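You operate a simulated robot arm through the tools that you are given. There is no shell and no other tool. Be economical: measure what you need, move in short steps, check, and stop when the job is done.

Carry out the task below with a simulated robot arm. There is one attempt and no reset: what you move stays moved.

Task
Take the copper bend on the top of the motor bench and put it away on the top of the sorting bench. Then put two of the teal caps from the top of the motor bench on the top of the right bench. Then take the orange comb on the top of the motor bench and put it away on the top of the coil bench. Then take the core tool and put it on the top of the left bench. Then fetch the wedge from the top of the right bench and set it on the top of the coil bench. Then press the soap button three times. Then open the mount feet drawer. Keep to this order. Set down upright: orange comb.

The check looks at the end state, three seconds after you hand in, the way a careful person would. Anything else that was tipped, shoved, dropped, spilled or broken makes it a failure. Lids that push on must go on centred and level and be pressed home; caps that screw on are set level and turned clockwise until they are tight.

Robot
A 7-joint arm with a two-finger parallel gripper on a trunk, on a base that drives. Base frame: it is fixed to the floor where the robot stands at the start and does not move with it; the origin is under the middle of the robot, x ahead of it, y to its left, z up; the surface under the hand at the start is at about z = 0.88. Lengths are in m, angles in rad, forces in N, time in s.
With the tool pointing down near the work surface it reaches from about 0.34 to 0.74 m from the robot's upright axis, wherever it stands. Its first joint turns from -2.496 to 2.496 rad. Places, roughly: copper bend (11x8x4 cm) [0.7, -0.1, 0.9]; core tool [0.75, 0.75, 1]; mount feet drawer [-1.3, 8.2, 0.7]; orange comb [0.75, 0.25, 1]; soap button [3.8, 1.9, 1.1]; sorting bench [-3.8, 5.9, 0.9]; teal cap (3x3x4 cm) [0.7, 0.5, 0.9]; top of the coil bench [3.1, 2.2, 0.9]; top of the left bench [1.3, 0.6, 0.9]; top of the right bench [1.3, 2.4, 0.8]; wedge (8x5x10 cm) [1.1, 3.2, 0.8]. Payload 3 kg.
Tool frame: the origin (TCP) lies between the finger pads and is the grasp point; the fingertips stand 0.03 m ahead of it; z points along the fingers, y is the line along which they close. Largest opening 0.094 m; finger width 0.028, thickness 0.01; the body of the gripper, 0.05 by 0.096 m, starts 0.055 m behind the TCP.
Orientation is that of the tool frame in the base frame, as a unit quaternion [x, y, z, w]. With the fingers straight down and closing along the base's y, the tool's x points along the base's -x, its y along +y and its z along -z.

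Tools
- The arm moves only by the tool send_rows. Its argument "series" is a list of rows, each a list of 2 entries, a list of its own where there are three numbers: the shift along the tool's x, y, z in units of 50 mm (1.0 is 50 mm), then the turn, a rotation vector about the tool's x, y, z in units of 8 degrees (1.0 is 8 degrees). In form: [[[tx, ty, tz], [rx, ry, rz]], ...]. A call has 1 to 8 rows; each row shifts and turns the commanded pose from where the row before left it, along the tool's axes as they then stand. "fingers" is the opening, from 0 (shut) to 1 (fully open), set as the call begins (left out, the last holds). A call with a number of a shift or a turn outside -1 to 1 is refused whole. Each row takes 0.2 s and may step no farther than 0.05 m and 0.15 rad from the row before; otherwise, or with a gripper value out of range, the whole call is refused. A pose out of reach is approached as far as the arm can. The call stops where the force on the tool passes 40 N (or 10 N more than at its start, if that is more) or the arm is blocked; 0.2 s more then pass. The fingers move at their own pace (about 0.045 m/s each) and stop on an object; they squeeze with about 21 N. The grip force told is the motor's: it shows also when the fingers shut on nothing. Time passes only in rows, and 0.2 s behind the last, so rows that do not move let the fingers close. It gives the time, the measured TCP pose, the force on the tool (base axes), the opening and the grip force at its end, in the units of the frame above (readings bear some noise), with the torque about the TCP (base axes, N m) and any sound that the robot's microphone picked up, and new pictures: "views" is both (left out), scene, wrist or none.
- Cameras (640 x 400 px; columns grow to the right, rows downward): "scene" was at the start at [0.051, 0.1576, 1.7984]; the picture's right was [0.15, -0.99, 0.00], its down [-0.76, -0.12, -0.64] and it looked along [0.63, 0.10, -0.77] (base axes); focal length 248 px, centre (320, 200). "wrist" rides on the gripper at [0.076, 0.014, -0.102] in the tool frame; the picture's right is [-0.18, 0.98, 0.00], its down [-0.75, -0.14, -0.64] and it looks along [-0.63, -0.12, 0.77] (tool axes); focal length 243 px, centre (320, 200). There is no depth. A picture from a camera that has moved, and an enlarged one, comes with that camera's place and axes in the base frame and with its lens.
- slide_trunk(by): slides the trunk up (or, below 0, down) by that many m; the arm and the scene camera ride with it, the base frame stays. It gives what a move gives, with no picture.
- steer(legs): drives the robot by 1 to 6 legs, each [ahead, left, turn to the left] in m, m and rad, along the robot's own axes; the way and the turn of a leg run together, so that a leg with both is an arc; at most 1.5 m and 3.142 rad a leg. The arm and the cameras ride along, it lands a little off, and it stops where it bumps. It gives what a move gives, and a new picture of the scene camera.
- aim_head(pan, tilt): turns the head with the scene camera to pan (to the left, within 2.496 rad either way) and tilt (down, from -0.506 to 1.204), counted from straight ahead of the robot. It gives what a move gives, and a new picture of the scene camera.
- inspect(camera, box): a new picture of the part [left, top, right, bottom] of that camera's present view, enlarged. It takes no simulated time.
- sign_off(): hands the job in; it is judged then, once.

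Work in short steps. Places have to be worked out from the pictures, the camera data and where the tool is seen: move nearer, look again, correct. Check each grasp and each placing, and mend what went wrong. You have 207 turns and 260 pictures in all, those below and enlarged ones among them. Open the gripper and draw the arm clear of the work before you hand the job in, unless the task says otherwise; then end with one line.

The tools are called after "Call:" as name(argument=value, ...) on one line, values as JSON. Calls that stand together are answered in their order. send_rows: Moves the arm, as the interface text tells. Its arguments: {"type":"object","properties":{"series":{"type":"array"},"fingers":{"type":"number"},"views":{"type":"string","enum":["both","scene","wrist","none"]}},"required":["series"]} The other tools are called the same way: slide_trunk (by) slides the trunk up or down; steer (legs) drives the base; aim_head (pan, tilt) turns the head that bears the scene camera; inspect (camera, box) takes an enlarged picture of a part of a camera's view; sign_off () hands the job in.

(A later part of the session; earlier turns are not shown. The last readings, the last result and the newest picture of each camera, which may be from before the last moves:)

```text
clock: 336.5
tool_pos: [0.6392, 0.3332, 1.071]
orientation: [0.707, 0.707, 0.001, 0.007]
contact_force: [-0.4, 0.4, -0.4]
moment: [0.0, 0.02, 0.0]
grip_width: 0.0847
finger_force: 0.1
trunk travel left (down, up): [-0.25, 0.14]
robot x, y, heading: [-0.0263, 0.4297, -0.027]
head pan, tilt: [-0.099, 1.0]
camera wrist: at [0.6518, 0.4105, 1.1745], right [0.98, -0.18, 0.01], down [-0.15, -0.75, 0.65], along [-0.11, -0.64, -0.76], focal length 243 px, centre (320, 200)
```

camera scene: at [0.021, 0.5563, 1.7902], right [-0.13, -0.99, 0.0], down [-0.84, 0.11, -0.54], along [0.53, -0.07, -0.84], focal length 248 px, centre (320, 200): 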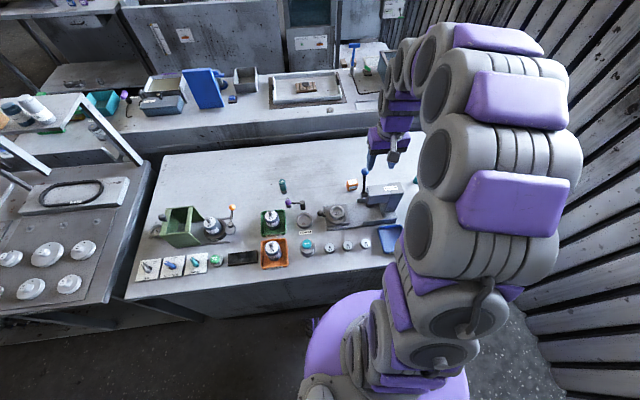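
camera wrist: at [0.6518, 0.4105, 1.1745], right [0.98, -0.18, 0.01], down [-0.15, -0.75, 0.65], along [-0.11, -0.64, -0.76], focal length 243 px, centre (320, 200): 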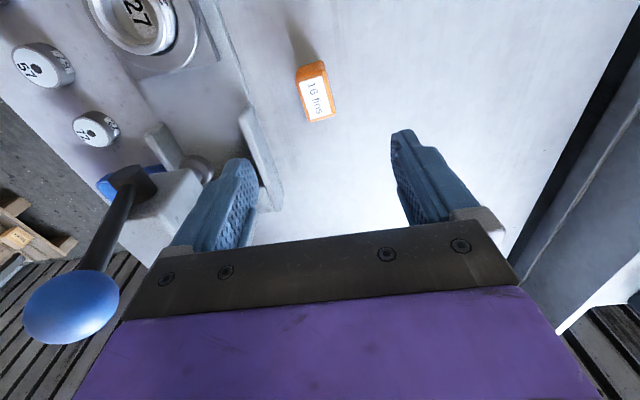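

Comb's long axis is nearly along y; fine-tune yaw ~6° and descend.

Call:
send_rows(series=[[[0, -0.06, 0], [0, 0, -0.75]], [[0, 0, 1], [0, 0, 0]], [[0, 0, 1], [0, 0, 0]], [[0, 0, 0.6], [0, 0, 0]]], fingers=0.72, views="wrist")

```text
clock: 337.5
tool_pos: [0.6404, 0.3321, 0.9405]
orientation: [0.668, 0.744, 0.002, 0.009]
contact_force: [0.6, -0.1, 0.7]
moment: [0.01, -0.01, 0.02]
grip_width: 0.0676
finger_force: 0.0
trunk travel left (down, up): [-0.25, 0.14]
robot x, y, heading: [-0.0267, 0.4285, -0.027]
head pan, tilt: [-0.099, 1.0]
camera wrist: at [0.6441, 0.4091, 1.0434], right [1.0, -0.08, 0.02], down [-0.07, -0.76, 0.65], along [-0.04, -0.65, -0.76], focal length 243 px, centre (320, 200)
```

wrist: 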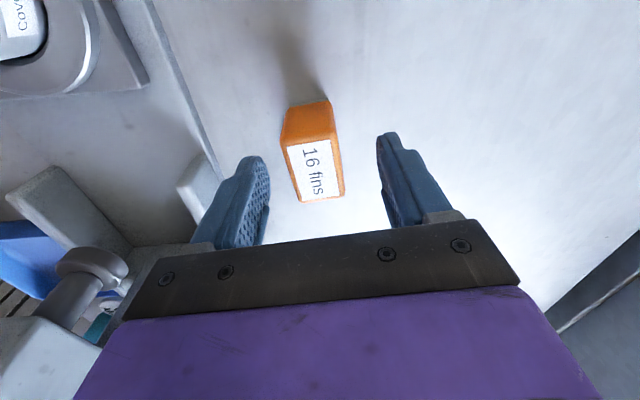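

Comb is well centred between the fingers. Lower the last bit and close.

Call:
send_rows(series=[[[0.08, 0, 0.44], [0, 0, -0.25]], [[0, 0, 0], [0, 0, 0]]], views="none")

Call:
send_rows(series=[[[0, 0, 0], [0, 0, 0]], [[0, 0, 0], [0, 0, 0]], [[0, 0, 0], [0, 0, 0]], [[0, 0, 0], [0, 0, 0]], [[0, 0, -0.4], [0, 0, 0]], [[0, 0, -0.6], [0, 0, 0]]], fingers=0, views="wrist")

```text
clock: 338.1
tool_pos: [0.638, 0.3339, 0.9192]
orientation: [0.655, 0.755, 0.002, 0.008]
contact_force: [0.1, -0.3, 0.3]
moment: [0.02, -0.06, -0.01]
grip_width: 0.0677
finger_force: 0.0
trunk travel left (down, up): [-0.25, 0.14]
robot x, y, heading: [-0.0255, 0.4292, -0.028]
head pan, tilt: [-0.099, 1.0]
```

```text
clock: 339.5
tool_pos: [0.6366, 0.3353, 0.9692]
orientation: [0.656, 0.755, 0.001, 0.009]
contact_force: [0.4, 0.2, -0.7]
moment: [0.02, 0.03, 0.01]
grip_width: 0.0338
finger_force: 21.2
trunk travel left (down, up): [-0.25, 0.14]
robot x, y, heading: [-0.0288, 0.4299, -0.027]
head pan, tilt: [-0.099, 1.0]
camera wrist: at [0.6379, 0.4133, 1.0724], right [1.0, -0.04, 0.01], down [-0.04, -0.76, 0.65], along [-0.02, -0.65, -0.76], focal length 243 px, centre (320, 200)
```

wrist: 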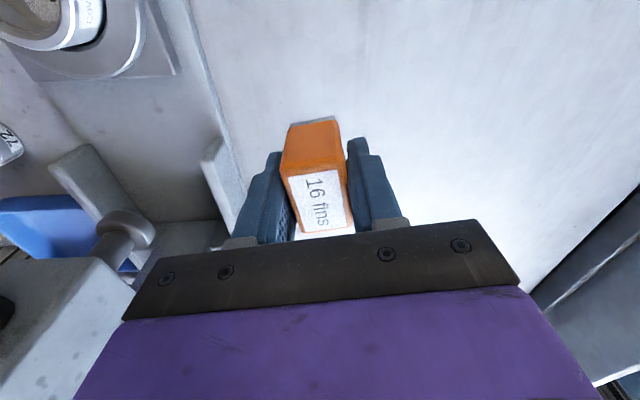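

Comb held, upright. Lift, retract and unyaw the hand a bit later; go to the coil bench.

Call:
send_rows(series=[[[0, 0, -1], [0, 0, 0]], [[0, 0, -1], [0, 0, 0]], [[0, 0, -1], [0, 0, 0]], [[0, 0, -1], [0, 0, 0]], [[0, 0, -1], [0, 0, 0]], [[0, 0, -1], [0, 0, 0]], [[0, 0, -0.5], [0, 0, 0]], [[0.9, 0, 0], [0, 0, 0]]], views="none")

Call:
send_rows(series=[[[0.9, 0, 0], [0, 0, 0]], [[0, -1, 0], [0, 0, 0]], [[0, -1, 0], [0, 0, 0]], [[0, -1, 0], [0, 0, 0]], [[0, -1, 0], [0, 0, 0]]], views="none")

Call:
steer(legs=[[-0.45, 0, 0.03], [0, 0, 1.571], [1.5, 0, 0], [1.5, 0, 0], [0.6, 0, 0]])

Call:
aim_head(pan=-1.3, tilt=0.4)

```text
clock: 341.3
tool_pos: [0.6223, 0.3845, 1.2957]
orientation: [0.656, 0.755, 0.001, 0.008]
contact_force: [-0.1, 0.7, -1.1]
moment: [-0.02, 0.01, 0.01]
grip_width: 0.034
finger_force: 20.9
trunk travel left (down, up): [-0.25, 0.14]
robot x, y, heading: [-0.0267, 0.4299, -0.036]
head pan, tilt: [-0.099, 1.0]
```

```text
clock: 342.5
tool_pos: [0.4175, 0.3981, 1.2903]
orientation: [0.655, 0.755, 0.001, 0.008]
contact_force: [0.8, 0.3, -0.8]
moment: [0.01, -0.01, -0.01]
grip_width: 0.0339
finger_force: 21.4
trunk travel left (down, up): [-0.25, 0.14]
robot x, y, heading: [-0.0252, 0.4304, -0.034]
head pan, tilt: [-0.099, 1.0]
```

```text
clock: 365.8
tool_pos: [-0.4881, 4.4104, 1.2907]
orientation: [-0.088, 0.996, 0.007, 0.005]
contact_force: [0.1, 0.6, -1.6]
moment: [-0.02, -0.05, -0.03]
grip_width: 0.034
finger_force: 20.7
trunk travel left (down, up): [-0.25, 0.14]
robot x, y, heading: [-0.5061, 3.9597, 1.579]
head pan, tilt: [-0.099, 1.0]
camera scene: at [-0.6394, 4.0039, 1.7897], right [1.0, -0.09, 0.0], down [-0.08, -0.84, -0.54], along [0.05, 0.54, -0.84], focal length 248 px, centre (320, 200)
```

scene: 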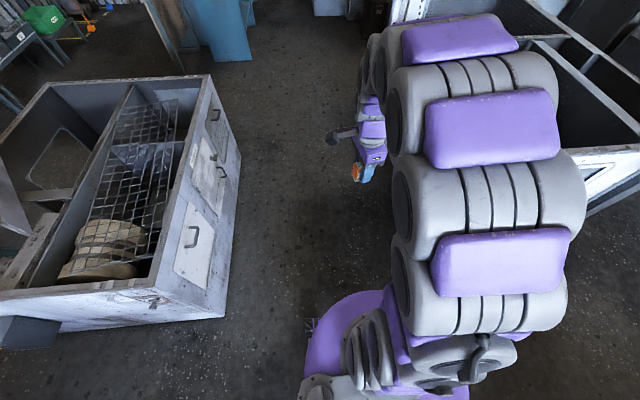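

```text
clock: 367.2
tool_pos: [-0.4887, 4.4085, 1.2919]
orientation: [-0.089, 0.996, 0.008, 0.005]
contact_force: [0.9, -0.3, -0.5]
moment: [0.0, 0.0, 0.0]
grip_width: 0.0339
finger_force: 21.2
trunk travel left (down, up): [-0.25, 0.14]
robot x, y, heading: [-0.5064, 3.9603, 1.578]
head pan, tilt: [-1.3, 0.4]
camera scene: at [-0.5571, 3.9592, 1.84], right [0.27, -0.96, 0.0], down [-0.37, -0.11, -0.92], along [0.89, 0.25, -0.39], focal length 248 px, centre (320, 200)
```

scene: 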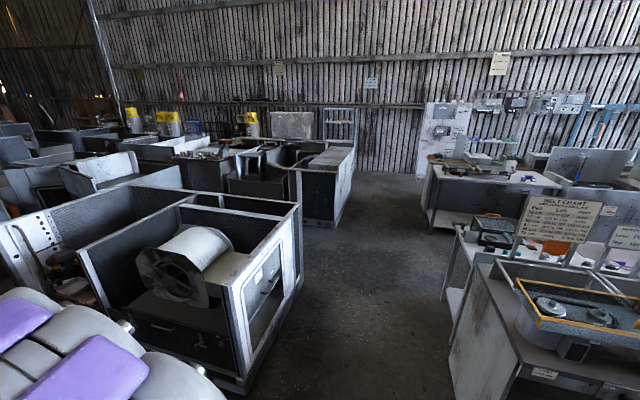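

Turn east and drive through the passage to about x=2.2.

Call:
steer(legs=[[0, 0, -1.575], [1.5, 0, 0], [1.2, 0, 0]])

Call:
aim_head(pan=-0.7, tilt=0.5)

```text
clock: 384.0
tool_pos: [2.6227, 4.0279, 1.2903]
orientation: [0.63, 0.776, 0.002, 0.008]
contact_force: [-0.1, -0.1, -0.6]
moment: [0.05, -0.02, 0.03]
grip_width: 0.0339
finger_force: 20.3
trunk travel left (down, up): [-0.25, 0.14]
robot x, y, heading: [2.1724, 4.0304, 0.034]
head pan, tilt: [-1.3, 0.4]
camera scene: at [2.1721, 4.0846, 1.84], right [-0.95, -0.3, 0.0], down [-0.12, 0.37, -0.92], along [0.28, -0.88, -0.39], focal length 248 px, centre (320, 200)
```

scene: 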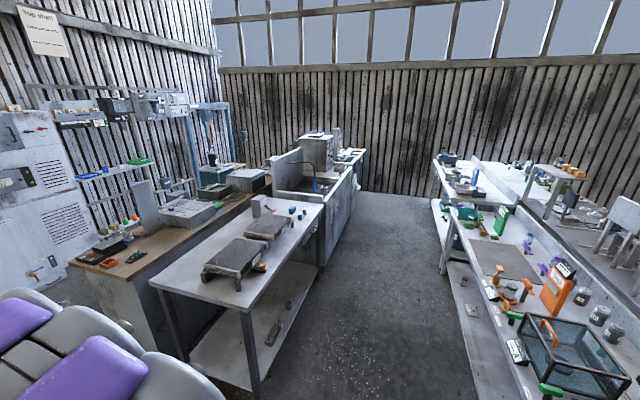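

```text
clock: 385.0
tool_pos: [2.6211, 4.0273, 1.2914]
orientation: [0.63, 0.777, 0.003, 0.009]
contact_force: [0.1, 0.2, -1.3]
moment: [-0.03, 0.0, -0.01]
grip_width: 0.0338
finger_force: 21.1
trunk travel left (down, up): [-0.25, 0.14]
robot x, y, heading: [2.1755, 4.0353, 0.034]
head pan, tilt: [-0.7, 0.499]
camera scene: at [2.2154, 4.1169, 1.8308], right [-0.62, -0.79, 0.0], down [-0.38, 0.3, -0.88], along [0.69, -0.54, -0.48], focal length 248 px, centre (320, 200)
```

scene: 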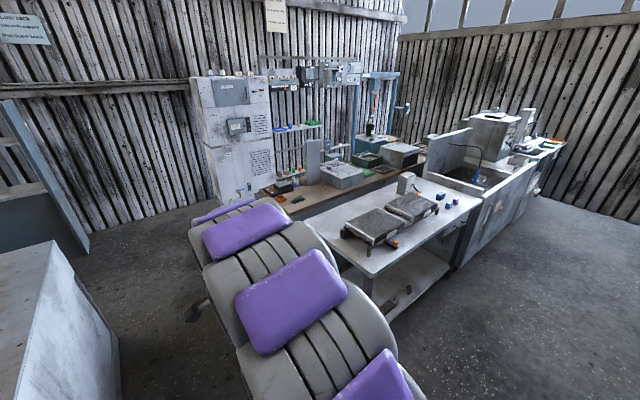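

I need to make sure which surface is the coil bench; inspect labels.

Call:
inspect(camera="scene", box=[260, 60, 480, 260])

Call:
inspect(camera="scene", box=[420, 90, 580, 220])

```text
2.00 times, centred on (370, 160) of scene
camera zoom: at [2.2154, 4.1169, 1.8308], right [-0.62, -0.79, 0.0], down [-0.38, 0.3, -0.88], along [0.69, -0.54, -0.48], focal length 495 px, centre (220, 280)
```

zoom: 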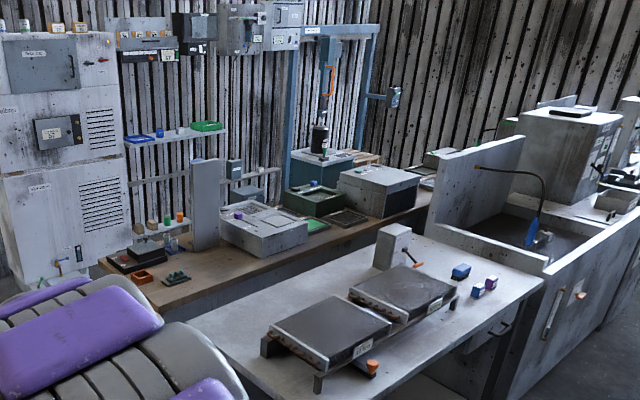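

```text
3.08 times, centred on (500, 155) of scene
camera zoom: at [2.2154, 4.1169, 1.8308], right [-0.62, -0.79, 0.0], down [-0.38, 0.3, -0.88], along [0.69, -0.54, -0.48], focal length 762 px, centre (-234, 338)
```

zoom: 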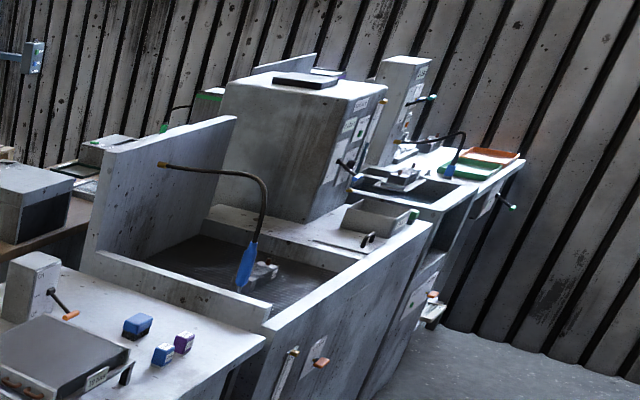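

The table with the fin slabs and the blue/purple combs is the coil bench. Sidestep down its front, facing it.

Call:
steer(legs=[[0, 0, -0.034], [0.1, -1.5, 0], [0, -0.2, 0]])

Call:
aim_head(pan=0.1, tilt=0.8)

```text
refused: leg 2 is longer than a leg can be; nothing moved
```

```text
clock: 386.2
tool_pos: [2.6212, 4.0285, 1.2922]
orientation: [0.63, 0.776, 0.003, 0.008]
contact_force: [0.0, 0.2, -0.9]
moment: [0.0, 0.0, -0.02]
grip_width: 0.034
finger_force: 21.1
trunk travel left (down, up): [-0.25, 0.14]
robot x, y, heading: [2.1727, 4.0336, 0.034]
head pan, tilt: [0.099, 0.799]
camera scene: at [2.2238, 4.184, 1.8048], right [0.13, -0.99, 0.0], down [-0.71, -0.1, -0.7], along [0.69, 0.09, -0.72], focal length 248 px, centre (320, 200)
```

scene: 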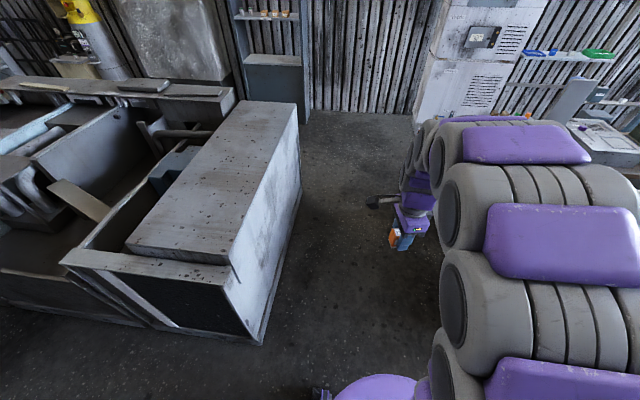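

Call:
steer(legs=[[0, 0, -0.034], [0, -1.45, 0], [0.1, -0.25, 0]])

Call:
aim_head(pan=-0.1, tilt=0.85)

```text
clock: 395.1
tool_pos: [2.7146, 2.3634, 1.2905]
orientation: [0.643, 0.766, -0.002, 0.013]
contact_force: [0.5, 0.1, -1.0]
moment: [-0.01, -0.01, 0.02]
grip_width: 0.0339
finger_force: 21.8
trunk travel left (down, up): [-0.25, 0.14]
robot x, y, heading: [2.2688, 2.3674, -0.001]
head pan, tilt: [0.099, 0.799]
camera scene: at [2.3219, 2.53, 1.8036], right [0.1, -1.0, 0.01], down [-0.71, -0.08, -0.7], along [0.69, 0.06, -0.72], focal length 248 px, centre (320, 200)
```

scene: 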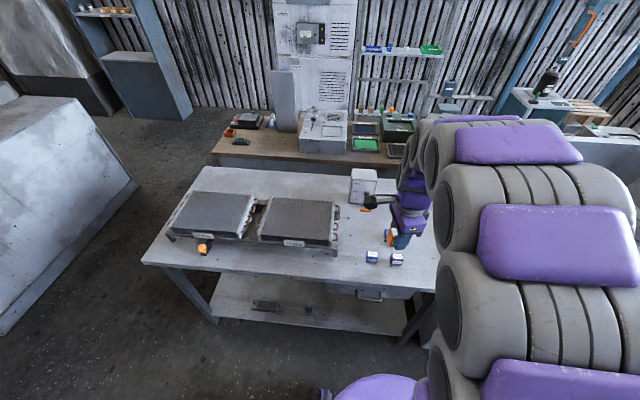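

```text
clock: 395.8
tool_pos: [2.713, 2.3539, 1.2917]
orientation: [0.643, 0.766, 0.001, 0.011]
contact_force: [1.3, 0.1, -1.6]
moment: [0.0, 0.02, -0.01]
grip_width: 0.034
finger_force: 20.9
trunk travel left (down, up): [-0.25, 0.14]
robot x, y, heading: [2.2666, 2.3692, -0.003]
head pan, tilt: [-0.099, 0.85]
camera scene: at [2.319, 2.4941, 1.8014], right [-0.1, -0.99, 0.0], down [-0.75, 0.08, -0.66], along [0.66, -0.06, -0.75], focal length 248 px, centre (320, 200)
```

scene: 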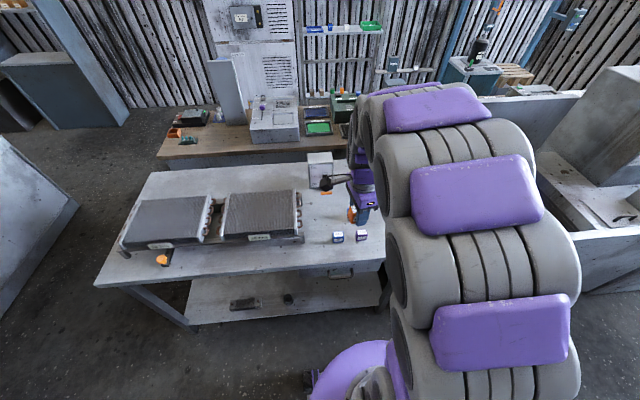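

Blue/purple combs sit at about (2.88, 2.37) and (2.88, 2.275). I'll set the orange one at (2.88, 2.18); move above it first.

Call:
send_rows(series=[[[-0.8, 0.54, 0], [0, 0, 0]], [[-0.8, 0.54, 0], [0, 0, 0]], [[-0.8, 0.54, 0], [0, 0, 0]], [[-0.8, 0.54, 0], [0, 0, 0]], [[-0.8, 0.54, 0], [0, 0, 0]], [[0, 0, 1], [0, 0, 0]], [[0, 0, 1], [0, 0, 0]]], views="both")

```text
clock: 397.4
tool_pos: [2.8844, 2.169, 1.1945]
orientation: [0.643, 0.766, 0.001, 0.009]
contact_force: [-0.7, 0.4, -1.9]
moment: [0.03, 0.0, -0.02]
grip_width: 0.0338
finger_force: 20.9
trunk travel left (down, up): [-0.25, 0.14]
robot x, y, heading: [2.2683, 2.3665, 0.002]
head pan, tilt: [-0.099, 0.85]
camera scene: at [2.3233, 2.4872, 1.8015], right [-0.1, -0.99, -0.01], down [-0.75, 0.08, -0.66], along [0.65, -0.06, -0.75], focal length 248 px, centre (320, 200)
camera wrist: at [2.8835, 2.2468, 1.2973], right [1.0, -0.01, 0.02], down [-0.02, -0.76, 0.65], along [0.01, -0.65, -0.76], focal length 243 px, centre (320, 200)
```

scene: 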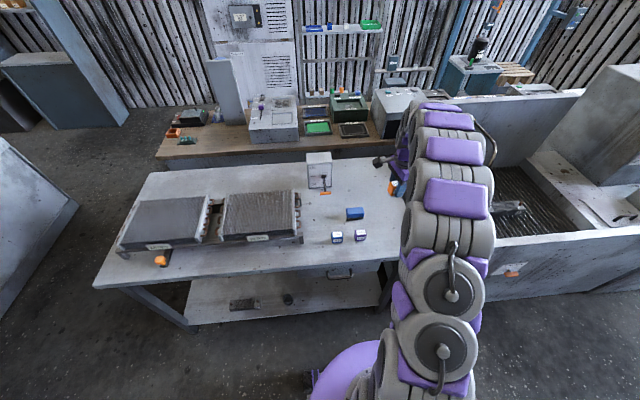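
wrist: 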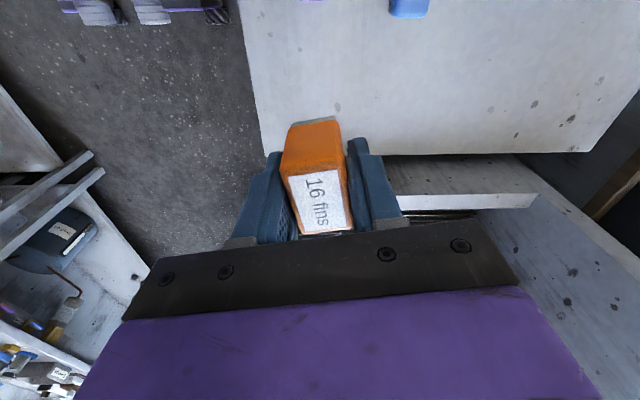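

Spot is clear. Descend with fine final steps.

Call:
send_rows(series=[[[0, 0.2, 0.9], [0, 0, 0]], [[0, 0, 1], [0, 0, 0]], [[0, 0, 1], [0, 0, 0]], [[0, 0, 1], [0, 0, 0]], [[0, 0, 1], [0, 0, 0]], [[0, 0, 0.1], [0, 0, 0]], [[0, 0, 0.1], [0, 0, 0]]], views="wrist")

```text
clock: 399.0
tool_pos: [2.8984, 2.1706, 0.9422]
orientation: [0.643, 0.766, 0.002, 0.009]
contact_force: [0.0, -0.4, -0.8]
moment: [-0.04, -0.05, -0.01]
grip_width: 0.0337
finger_force: 20.7
trunk travel left (down, up): [-0.25, 0.14]
robot x, y, heading: [2.2682, 2.368, -0.005]
head pan, tilt: [-0.099, 0.85]
camera wrist: at [2.8972, 2.2491, 1.0444], right [1.0, -0.01, 0.02], down [-0.02, -0.76, 0.65], along [0.01, -0.65, -0.76], focal length 243 px, centre (320, 200)
```

wrist: 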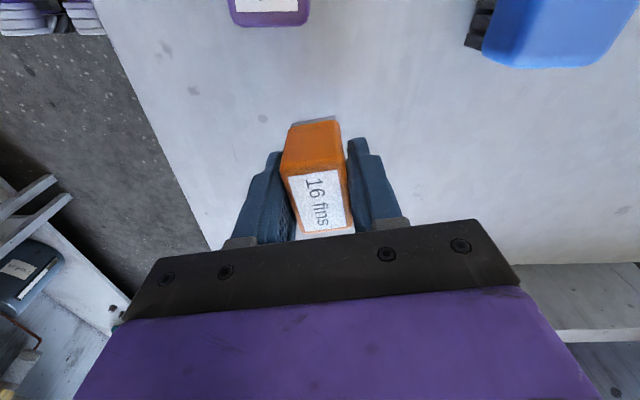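

Call:
send_rows(series=[[[0, 0, 0.1], [0, 0, 0]], [[0, 0, 0.1], [0, 0, 0]], [[0, 0, 0.1], [0, 0, 0]], [[0, 0, 0.08], [0, 0, 0]], [[0, 0, 0.06], [0, 0, 0]]], views="wrist")

```text
clock: 400.2
tool_pos: [2.8956, 2.1757, 0.9194]
orientation: [0.643, 0.766, 0.001, 0.01]
contact_force: [-0.8, -0.5, -0.4]
moment: [0.0, 0.01, 0.01]
grip_width: 0.0342
finger_force: 20.7
trunk travel left (down, up): [-0.25, 0.14]
robot x, y, heading: [2.2654, 2.3685, 0.0]
head pan, tilt: [-0.099, 0.85]
camera wrist: at [2.8947, 2.2539, 1.0229], right [1.0, -0.01, 0.02], down [-0.02, -0.76, 0.65], along [0.01, -0.65, -0.76], focal length 243 px, centre (320, 200)
```

wrist: 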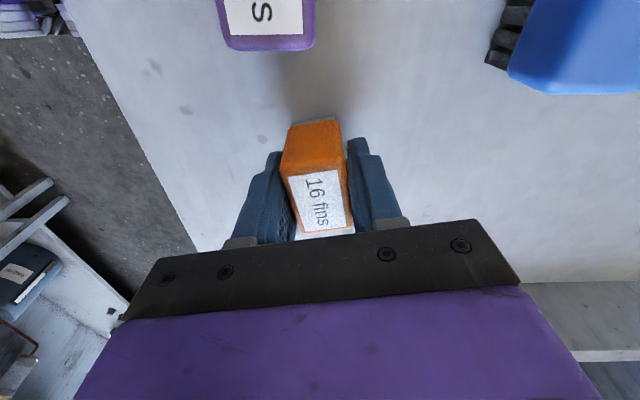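

Call:
send_rows(series=[[[0, 0, 0.07], [0, 0, 0]], [[0, 0, 0.07], [0, 0, 0]], [[0, 0, 0.06], [0, 0, 0]]], views="none")

```text
clock: 401.0
tool_pos: [2.8957, 2.1766, 0.9108]
orientation: [0.642, 0.767, 0.001, 0.01]
contact_force: [-1.8, -1.1, 17.9]
moment: [0.02, 0.44, 0.04]
grip_width: 0.0341
finger_force: 21.1
trunk travel left (down, up): [-0.25, 0.14]
robot x, y, heading: [2.2681, 2.368, -0.003]
head pan, tilt: [-0.099, 0.85]
```

Contact. Release and rise, then check.

Call:
send_rows(series=[[[0, 0, -0.03], [0, 0, 0]], [[0, 0, 0], [0, 0, 0]], [[0, 0, 0], [0, 0, 0]]], fingers=0.62, views="none")

Call:
send_rows(series=[[[0, 0, -1], [0, 0, 0]], [[0, 0, -1], [0, 0, 0]], [[0, 0, -1], [0, 0, 0]], [[0, 0, -1], [0, 0, 0]], [[0, 0, -1], [0, 0, 0]], [[0, 0, -1], [0, 0, 0]], [[0, 0, -1], [0, 0, 0]]], views="wrist")

```text
clock: 401.8
tool_pos: [2.8952, 2.1765, 0.9104]
orientation: [0.643, 0.766, -0.001, 0.01]
contact_force: [0.6, 1.9, 2.1]
moment: [0.1, 0.11, -0.1]
grip_width: 0.0575
finger_force: 0.0
trunk travel left (down, up): [-0.25, 0.14]
robot x, y, heading: [2.2679, 2.3646, -0.005]
head pan, tilt: [-0.099, 0.85]
```

```text
clock: 403.4
tool_pos: [2.8856, 2.1812, 1.2607]
orientation: [0.643, 0.766, 0.001, 0.01]
contact_force: [-0.9, 0.1, 0.6]
moment: [-0.01, -0.01, 0.01]
grip_width: 0.0582
finger_force: 0.1
trunk travel left (down, up): [-0.25, 0.14]
robot x, y, heading: [2.2659, 2.3682, -0.001]
head pan, tilt: [-0.099, 0.85]
camera wrist: at [2.8858, 2.2596, 1.3634], right [1.0, -0.01, 0.02], down [-0.02, -0.76, 0.65], along [0.0, -0.65, -0.76], focal length 243 px, centre (320, 200)
```

wrist: 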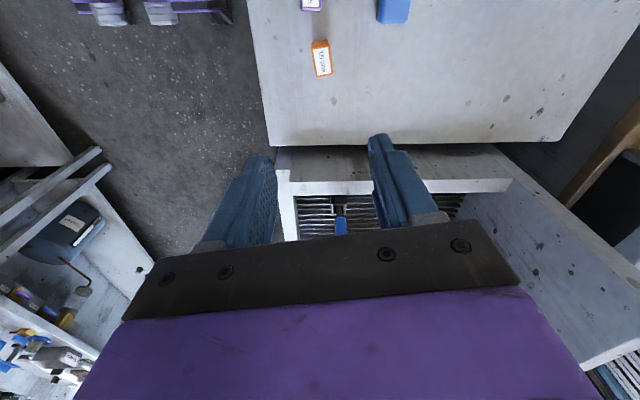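

Comb stands upright. Unyaw and retract the hand, and peek at the counter for the soap button meanwhile.

Call:
send_rows(series=[[[0, 0, 0], [0, 0, -1]], [[0, 0, 0], [0, 0, -1]], [[0, 0, 0], [0, 0, -1]], [[0, 0, 0], [0, 0, -1]], [[0, 0, 0], [0, 0, -1]], [[0, 0, 0], [0, 0, -1]], [[0, 0, 0], [0, 0, -1]], [[0, 0, 0], [0, 0, -1]]], views="none")

Call:
send_rows(series=[[[0, 0, 0], [0, 0, -1]], [[0, 0, 0], [0, 0, -1]], [[1, 0, 0], [0, 0, 0]], [[1, 0, 0], [0, 0, 0]], [[1, 0, 0], [0, 0, 0]], [[1, 0, 0], [0, 0, 0]]], views="none")

Call:
aim_head(pan=0.0, tilt=0.45)

Call:
inspect(camera="scene", box=[220, 80, 480, 260])

```text
clock: 405.2
tool_pos: [2.89, 2.1791, 1.2612]
orientation: [0.137, 0.99, -0.005, 0.009]
contact_force: [0.9, 0.0, -1.2]
moment: [-0.03, 0.03, 0.04]
grip_width: 0.0583
finger_force: 0.0
trunk travel left (down, up): [-0.25, 0.14]
robot x, y, heading: [2.2685, 2.3684, -0.003]
head pan, tilt: [-0.099, 0.85]
```

```text
clock: 406.6
tool_pos: [2.687, 2.1774, 1.2576]
orientation: [-0.001, 1.0, -0.006, 0.007]
contact_force: [0.5, 0.4, -1.0]
moment: [-0.03, 0.01, 0.0]
grip_width: 0.0582
finger_force: 0.1
trunk travel left (down, up): [-0.25, 0.14]
robot x, y, heading: [2.268, 2.3652, -0.002]
head pan, tilt: [-0.099, 0.85]
```

```text
clock: 407.5
tool_pos: [2.6893, 2.1769, 1.2581]
orientation: [0.0, 1.0, -0.007, 0.009]
contact_force: [0.2, -0.1, 0.2]
moment: [0.02, 0.0, 0.02]
grip_width: 0.0583
finger_force: 0.0
trunk travel left (down, up): [-0.25, 0.14]
robot x, y, heading: [2.2643, 2.3671, -0.001]
head pan, tilt: [0.0, 0.45]
camera scene: at [2.3328, 2.5069, 1.8353], right [0.0, -1.0, 0.0], down [-0.44, 0.0, -0.9], along [0.9, 0.0, -0.44], focal length 248 px, centre (320, 200)
```

scene: 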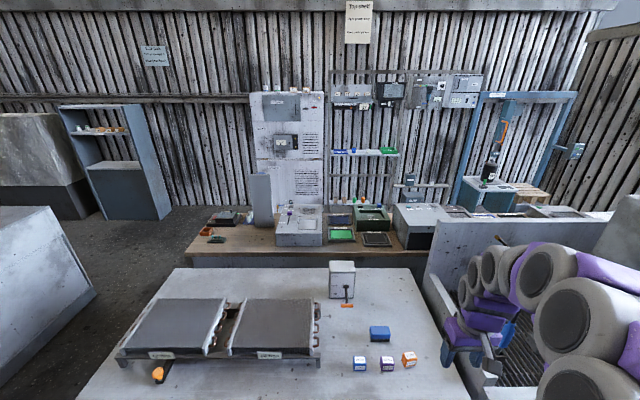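

```text
2.22 times, centred on (350, 170) of scene
camera zoom: at [2.3328, 2.5069, 1.8353], right [0.0, -1.0, 0.0], down [-0.44, 0.0, -0.9], along [0.9, 0.0, -0.44], focal length 550 px, centre (253, 267)
```

zoom: 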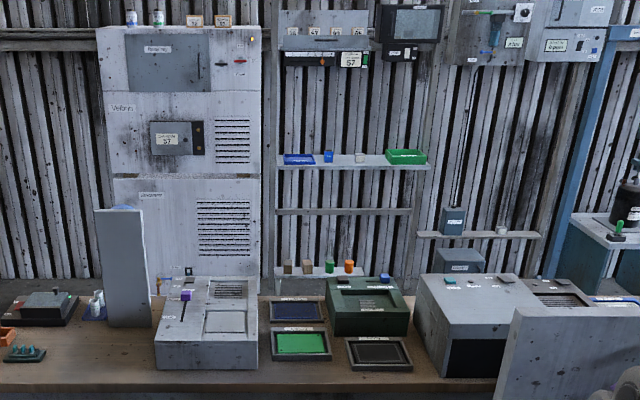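

Soap machine located at about (3.73, 1.94). Now strafe back to the motor bench for the core tool, keeping heading 0.

Call:
steer(legs=[[0, 1.5, 0], [0, 0.17, 0], [-1.5, 0, 0], [-1.25, 0, 0]])

```text
clock: 428.7
tool_pos: [-0.0452, 3.7146, 1.2577]
orientation: [-0.031, 0.999, -0.003, 0.009]
contact_force: [-0.7, 0.3, -0.3]
moment: [-0.01, -0.05, -0.03]
grip_width: 0.0585
finger_force: 0.1
trunk travel left (down, up): [-0.25, 0.14]
robot x, y, heading: [-0.4786, 3.882, 0.062]
head pan, tilt: [0.0, 0.45]
camera scene: at [-0.4198, 4.0121, 1.8363], right [0.06, -1.0, -0.01], down [-0.44, -0.02, -0.9], along [0.9, 0.06, -0.44], focal length 248 px, centre (320, 200)
```

scene: 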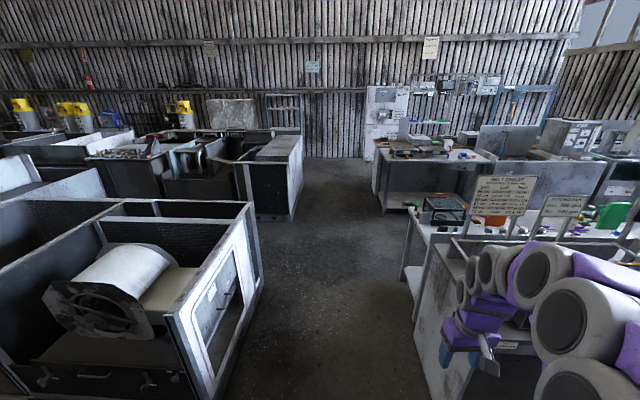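

Call:
steer(legs=[[0, 0, -0.06], [0, -1.5, 0], [0, -1.5, 0], [0, -0.25, 0]])

Call:
aim_head(pan=0.2, tilt=0.85)

```text
clock: 445.1
tool_pos: [-0.0935, 0.4436, 1.262]
orientation: [0.005, 1.0, -0.013, 0.008]
contact_force: [1.3, 0.3, -0.3]
moment: [0.03, 0.02, -0.01]
grip_width: 0.0582
finger_force: 0.0
trunk travel left (down, up): [-0.25, 0.14]
robot x, y, heading: [-0.5106, 0.62, -0.015]
head pan, tilt: [0.0, 0.45]
camera scene: at [-0.4457, 0.7672, 1.8347], right [-0.01, -1.0, 0.0], down [-0.44, 0.0, -0.9], along [0.9, -0.01, -0.44], focal length 248 px, centre (320, 200)
```

scene: 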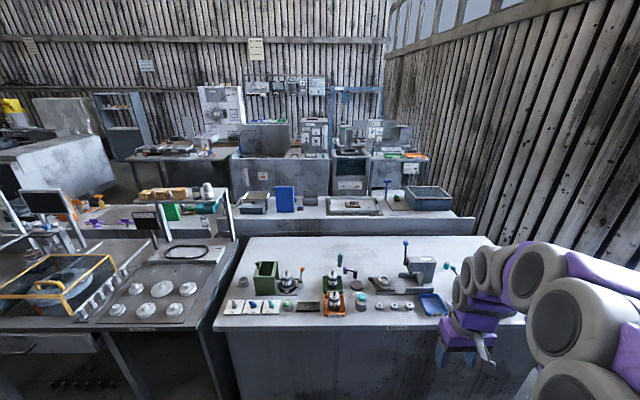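

```text
clock: 445.9
tool_pos: [-0.094, 0.4488, 1.2623]
orientation: [0.005, 1.0, -0.013, 0.01]
contact_force: [0.2, 0.9, 0.0]
moment: [-0.01, 0.0, -0.02]
grip_width: 0.0584
finger_force: 0.1
trunk travel left (down, up): [-0.25, 0.14]
robot x, y, heading: [-0.5143, 0.6211, -0.02]
head pan, tilt: [0.201, 0.85]
camera scene: at [-0.4605, 0.7823, 1.8005], right [0.19, -0.98, 0.0], down [-0.74, -0.14, -0.66], along [0.65, 0.12, -0.75], focal length 248 px, centre (320, 200)
```

scene: 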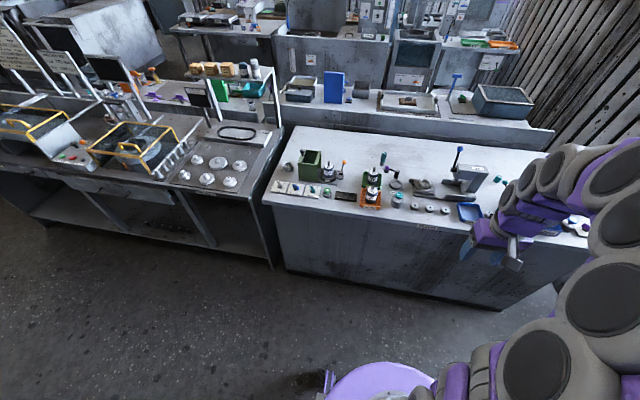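

Call:
steer(legs=[[0.5, 0, 0.02]])

Call:
inspect(camera="wrist", box=[200, 80, 640, 260])

```text
clock: 448.8
tool_pos: [0.3991, 0.4413, 1.2617]
orientation: [-0.002, 1.0, -0.011, 0.009]
contact_force: [-0.7, -0.1, 0.1]
moment: [0.0, -0.01, 0.02]
grip_width: 0.0583
finger_force: 0.0
trunk travel left (down, up): [-0.25, 0.14]
robot x, y, heading: [-0.0221, 0.6159, -0.0]
head pan, tilt: [0.201, 0.85]
camera scene: at [0.0288, 0.7748, 1.8006], right [0.2, -0.98, 0.0], down [-0.74, -0.15, -0.66], along [0.64, 0.13, -0.75], focal length 248 px, centre (320, 200)
```

scene: 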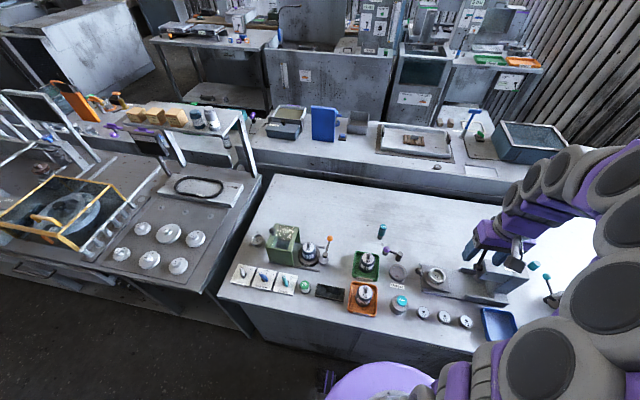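

```text
1.45 times, centred on (420, 170) of wrist
camera zoom: at [0.3215, 0.4557, 1.3623], right [0.18, 0.98, -0.02], down [0.74, -0.12, 0.66], along [0.64, -0.13, -0.75], focal length 353 px, centre (174, 244)
```

zoom: 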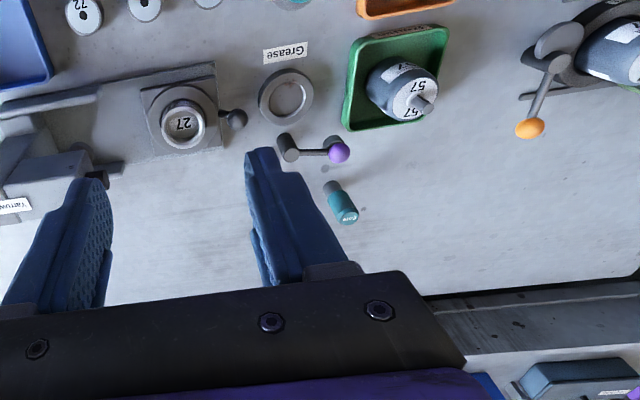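

Core tool stands upright at (0.661, 0.640), ~7 cm tall. Move above it.

Call:
send_rows(series=[[[-0.75, 0.57, 0], [0, 0, 0]], [[-0.75, 0.57, 0], [0, 0, 0]], [[-0.75, 0.57, 0], [0, 0, 0]], [[-0.75, 0.57, 0], [0, 0, 0]], [[-0.75, 0.57, 0], [0, 0, 0]], [[-0.75, 0.57, 0], [0, 0, 0]], [[-0.75, 0.57, 0], [0, 0, 0]]], views="none")

Call:
send_rows(series=[[[0, 0, 1], [0, 0, 0]], [[0, 0, 1], [0, 0, 0]], [[0, 0, 1], [0, 0, 0]]], views="wrist")

```text
clock: 450.4
tool_pos: [0.6622, 0.6451, 1.2636]
orientation: [-0.003, 1.0, -0.012, 0.009]
contact_force: [0.8, 0.3, -0.3]
moment: [0.01, -0.03, -0.01]
grip_width: 0.0582
finger_force: 0.0
trunk travel left (down, up): [-0.25, 0.14]
robot x, y, heading: [-0.0214, 0.6194, -0.006]
head pan, tilt: [0.201, 0.85]
```

```text
clock: 451.2
tool_pos: [0.6617, 0.6363, 1.1118]
orientation: [-0.001, 1.0, -0.012, 0.009]
contact_force: [-0.8, -1.1, -0.1]
moment: [-0.02, 0.01, -0.03]
grip_width: 0.058
finger_force: 0.0
trunk travel left (down, up): [-0.25, 0.14]
robot x, y, heading: [-0.0208, 0.6196, 0.0]
head pan, tilt: [0.201, 0.85]
camera wrist: at [0.5827, 0.6523, 1.2135], right [0.18, 0.98, -0.02], down [0.74, -0.12, 0.66], along [0.64, -0.13, -0.75], focal length 243 px, centre (320, 200)
```

wrist: 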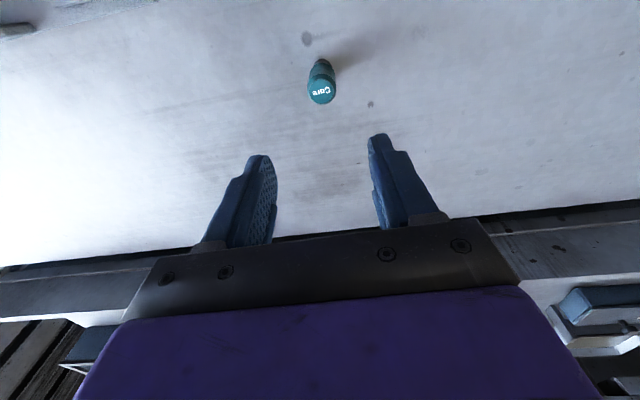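

Aligned. Correct a small accumulated tilt and descend to grip the handle.

Call:
send_rows(series=[[[0, 0, 0], [-0.17, 0.13, 0]], [[0, 0, 1], [0, 0, 0]], [[0, 0, 1], [0, 0, 0]], [[0, 0, 1], [0, 0, 0]], [[0, 0, 0.65], [0, 0, 0]]], views="wrist")

```text
clock: 452.4
tool_pos: [0.6632, 0.6359, 0.9297]
orientation: [-0.002, 1.0, 0.002, 0.001]
contact_force: [-0.1, -0.2, 0.3]
moment: [-0.01, -0.03, -0.03]
grip_width: 0.0584
finger_force: 0.1
trunk travel left (down, up): [-0.25, 0.14]
robot x, y, heading: [-0.0195, 0.613, -0.001]
head pan, tilt: [0.201, 0.85]
camera wrist: at [0.587, 0.6485, 1.0323], right [0.18, 0.98, 0.0], down [0.75, -0.14, 0.64], along [0.63, -0.11, -0.77], focal length 243 px, centre (320, 200)
```

wrist: 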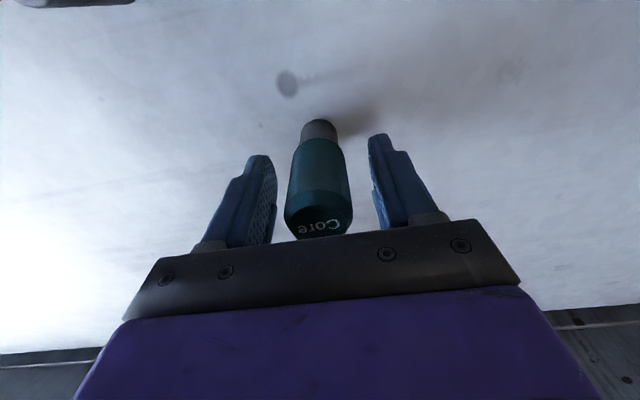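

Well centred. Close and lift.

Call:
send_rows(series=[[[0, 0, 0], [0, 0, 0]], [[0, 0, 0], [0, 0, 0]], [[0, 0, 0], [0, 0, 0]], [[0, 0, 0], [0, 0, 0]], [[0, 0, -0.4], [0, 0, 0]], [[0, 0, -1], [0, 0, 0]]], fingers=0, views="wrist")

Call:
send_rows(series=[[[0, 0, -1], [0, 0, 0]], [[0, 0, -1], [0, 0, 0]], [[0, 0, -1], [0, 0, 0]], [[0, 0, -1], [0, 0, 0]], [[0, 0, -1], [0, 0, 0]], [[0, 0, -0.6], [0, 0, 0]]], views="none")

Call:
send_rows(series=[[[1, 0, 0], [0, 0, 0]], [[1, 0, 0], [0, 0, 0]], [[1, 0, 0], [0, 0, 0]], [[1, 0, 0], [0, 0, 0]], [[0.8, 0, 0], [0, 0, 0]]], views="none")

```text
clock: 453.8
tool_pos: [0.6604, 0.6358, 0.9999]
orientation: [-0.001, 1.0, 0.002, 0.001]
contact_force: [-0.7, 0.1, -1.2]
moment: [0.0, 0.0, 0.02]
grip_width: 0.0301
finger_force: 21.2
trunk travel left (down, up): [-0.25, 0.14]
robot x, y, heading: [-0.0219, 0.6163, -0.001]
head pan, tilt: [0.201, 0.85]
camera wrist: at [0.5846, 0.6496, 1.1033], right [0.18, 0.98, 0.0], down [0.75, -0.14, 0.64], along [0.63, -0.11, -0.77], focal length 243 px, centre (320, 200)
```

wrist: 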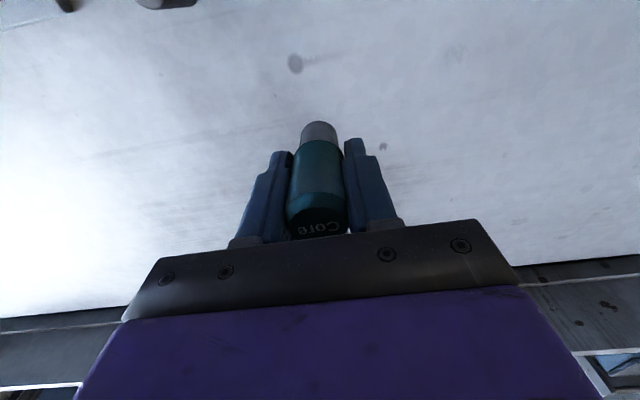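

```text
clock: 455.2
tool_pos: [0.6624, 0.6352, 1.278]
orientation: [-0.002, 1.0, 0.001, -0.001]
contact_force: [0.4, -0.6, -0.2]
moment: [0.02, -0.02, -0.03]
grip_width: 0.03
finger_force: 21.0
trunk travel left (down, up): [-0.25, 0.14]
robot x, y, heading: [-0.022, 0.6177, -0.003]
head pan, tilt: [0.201, 0.85]
```

```text
clock: 456.4
tool_pos: [0.4212, 0.6359, 1.2774]
orientation: [-0.001, 1.0, 0.0, 0.0]
contact_force: [-0.4, 1.1, -1.3]
moment: [-0.03, -0.01, 0.0]
grip_width: 0.03
finger_force: 20.8
trunk travel left (down, up): [-0.25, 0.14]
robot x, y, heading: [-0.0256, 0.6169, -0.001]
head pan, tilt: [0.201, 0.85]
```

Core tool held. Route: back, strafe to the passage, east, turn around, and down the far aisle to the left bench.

Call:
steer(legs=[[-0.47, 0, 0], [0, 1.5, 0], [0, 1.5, 0], [0, 0.4, 0]])

```text
clock: 475.1
tool_pos: [0.0075, 3.9721, 1.2763]
orientation: [0.019, 1.0, 0.0, 0.001]
contact_force: [-0.4, 0.0, -1.4]
moment: [-0.05, 0.0, -0.01]
grip_width: 0.0293
finger_force: 21.0
trunk travel left (down, up): [-0.25, 0.14]
robot x, y, heading: [-0.4357, 3.9625, -0.037]
head pan, tilt: [0.201, 0.85]
camera scene: at [-0.3815, 4.1289, 1.8002], right [0.16, -0.99, 0.0], down [-0.74, -0.12, -0.66], along [0.65, 0.1, -0.75], focal length 248 px, centre (320, 200)
```

scene: 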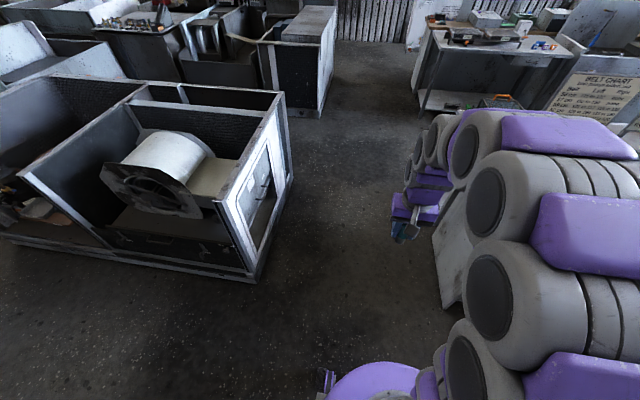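

Call:
steer(legs=[[0, 0, 0.04], [1.5, 0, 0], [1.08, 0, 0], [0, 0, -3.14]])

```text
clock: 495.4
tool_pos: [1.6881, 3.9376, 1.277]
orientation: [1.0, -0.017, -0.001, 0.001]
contact_force: [0.8, 0.5, -1.3]
moment: [0.04, -0.01, 0.01]
grip_width: 0.0291
finger_force: 20.5
trunk travel left (down, up): [-0.25, 0.14]
robot x, y, heading: [2.1296, 3.9396, 3.102]
head pan, tilt: [0.201, 0.85]
camera scene: at [2.0777, 3.7843, 1.8007], right [-0.16, 0.99, 0.0], down [0.74, 0.12, -0.66], along [-0.65, -0.11, -0.75], focal length 248 px, centre (320, 200)
```

scene: 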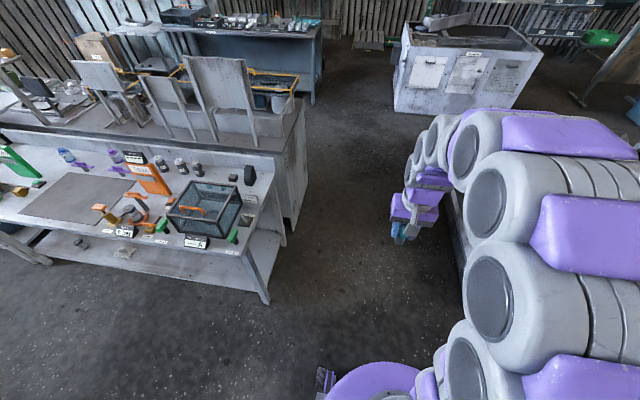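

Call:
steer(legs=[[0, 0, 0.04], [0, 1.5, 0], [0, 1.4, 0]])

Call:
aim_head(pan=0.3, tilt=0.75)

```text
clock: 509.9
tool_pos: [1.6958, 0.9847, 1.2776]
orientation: [1.0, 0.008, -0.001, 0.002]
contact_force: [-0.4, 0.5, -0.1]
moment: [-0.02, -0.03, -0.02]
grip_width: 0.0291
finger_force: 21.1
trunk travel left (down, up): [-0.25, 0.14]
robot x, y, heading: [2.1403, 1.0046, -3.134]
head pan, tilt: [0.201, 0.85]
camera scene: at [2.092, 0.8511, 1.8008], right [-0.21, 0.98, 0.0], down [0.74, 0.16, -0.66], along [-0.64, -0.14, -0.75], focal length 248 px, centre (320, 200)
```

scene: 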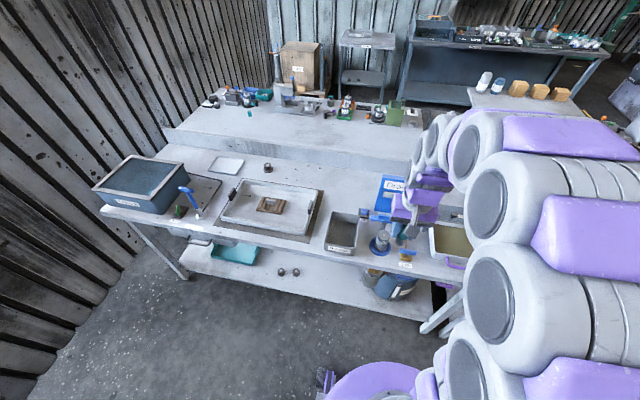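

```text
clock: 510.6
tool_pos: [1.6977, 0.9851, 1.2769]
orientation: [1.0, 0.008, -0.002, 0.002]
contact_force: [-0.4, -0.1, -0.9]
moment: [0.03, 0.03, 0.03]
grip_width: 0.0291
finger_force: 20.9
trunk travel left (down, up): [-0.25, 0.14]
robot x, y, heading: [2.1392, 1.0111, -3.129]
head pan, tilt: [0.3, 0.75]
camera scene: at [2.0897, 0.8421, 1.8087], right [-0.31, 0.95, 0.0], down [0.65, 0.21, -0.73], along [-0.69, -0.22, -0.68], focal length 248 px, centre (320, 200)
```

scene: 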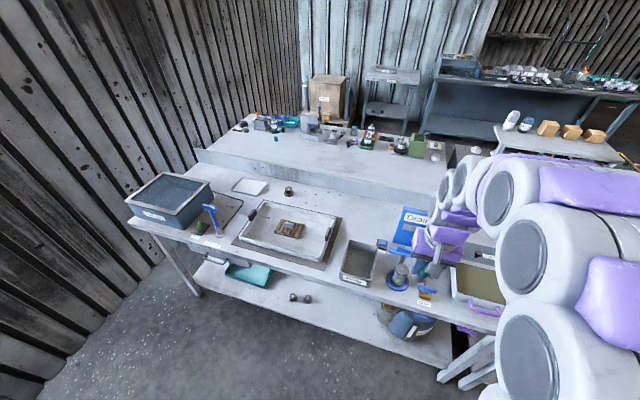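

Call:
inspect(camera="scene", box=[200, 160, 500, 320])

```text
2.13 times, centred on (350, 240) of scene
camera zoom: at [2.0897, 0.8421, 1.8087], right [-0.31, 0.95, 0.0], down [0.65, 0.21, -0.73], along [-0.69, -0.22, -0.68], focal length 528 px, centre (256, 115)
```

zoom: 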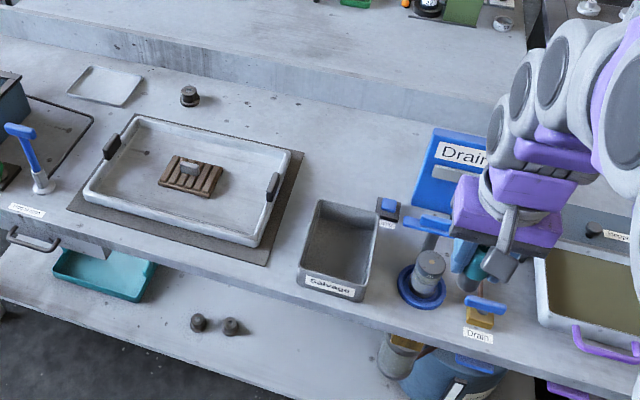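

Free spot behind the bin at about (1.20, 0.83). Align laterally then approach.

Call:
steer(legs=[[0, 0.17, 0], [0.27, 0, -0.01]])

Call:
inspect(camera="wrist", box=[0, 0, 640, 250])

```text
clock: 513.6
tool_pos: [1.4289, 0.8415, 1.2763]
orientation: [1.0, 0.0, -0.001, 0.01]
contact_force: [0.3, -0.7, -0.8]
moment: [-0.01, -0.02, -0.01]
grip_width: 0.0291
finger_force: 20.7
trunk travel left (down, up): [-0.25, 0.14]
robot x, y, heading: [1.8688, 0.8411, -3.142]
head pan, tilt: [0.3, 0.75]
camera scene: at [1.8192, 0.6957, 1.8105], right [-0.3, 0.96, -0.01], down [0.65, 0.19, -0.73], along [-0.7, -0.22, -0.68], focal length 248 px, centre (320, 200)
```

scene: 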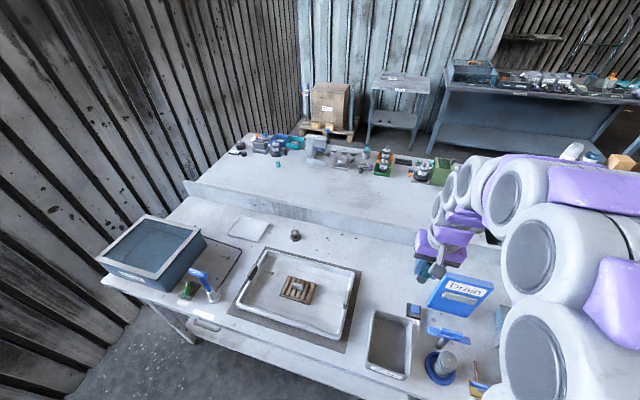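

```text
1.00 times, centred on (320, 125) of wrist (not enlarged: the box is as wide or as high as the picture)
camera zoom: at [1.5049, 0.8293, 1.3809], right [-0.18, -0.98, 0.02], down [-0.75, 0.15, 0.64], along [-0.63, 0.1, -0.77], focal length 243 px, centre (320, 275)
```

zoom: 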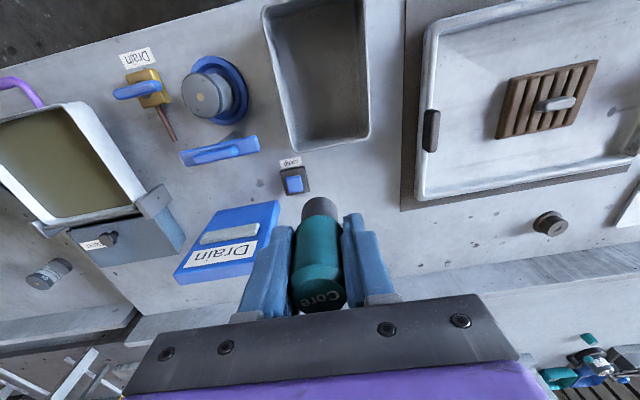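

Target (1.18, 0.79). Move there high, then lower.

Call:
send_rows(series=[[[-0.9, 0.2, 0], [0.14, 0, 0]], [[-0.9, 0.2, 0], [0, 0, 0]], [[-0.9, 0.2, 0], [0, 0, 0]], [[-0.9, 0.2, 0], [0, 0, 0]], [[-0.9, 0.2, 0], [0, 0, 0]], [[-0.45, 0, 0], [0, 0, 0]], [[0, 0, 1], [0, 0, 0]], [[0, 0, 1], [0, 0, 0]]], views="none")

Call:
send_rows(series=[[[0, 0, 1], [0, 0, 0]], [[0, 0, 1], [0, 0, 0]]], views="wrist")

```text
clock: 515.4
tool_pos: [1.1834, 0.7898, 1.1776]
orientation: [1.0, -0.001, 0.0, -0.001]
contact_force: [-0.4, 0.8, -0.8]
moment: [-0.02, -0.01, -0.02]
grip_width: 0.0288
finger_force: 20.7
trunk travel left (down, up): [-0.25, 0.14]
robot x, y, heading: [1.8746, 0.8429, -3.141]
head pan, tilt: [0.3, 0.75]
```

```text
clock: 516.0
tool_pos: [1.184, 0.7801, 1.0789]
orientation: [1.0, 0.0, -0.001, -0.005]
contact_force: [-0.2, -0.4, -0.8]
moment: [0.0, 0.0, 0.01]
grip_width: 0.0288
finger_force: 21.4
trunk travel left (down, up): [-0.25, 0.14]
robot x, y, heading: [1.8738, 0.8414, -3.143]
head pan, tilt: [0.3, 0.75]
camera wrist: at [1.2606, 0.7643, 1.1816], right [-0.18, -0.98, -0.01], down [-0.75, 0.14, 0.64], along [-0.63, 0.13, -0.76], focal length 243 px, centre (320, 200)
```

wrist: 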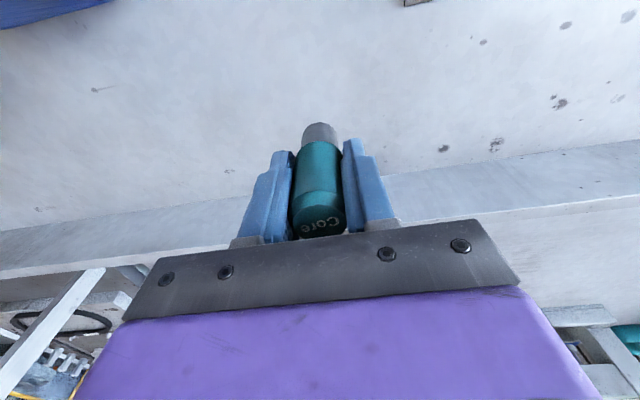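

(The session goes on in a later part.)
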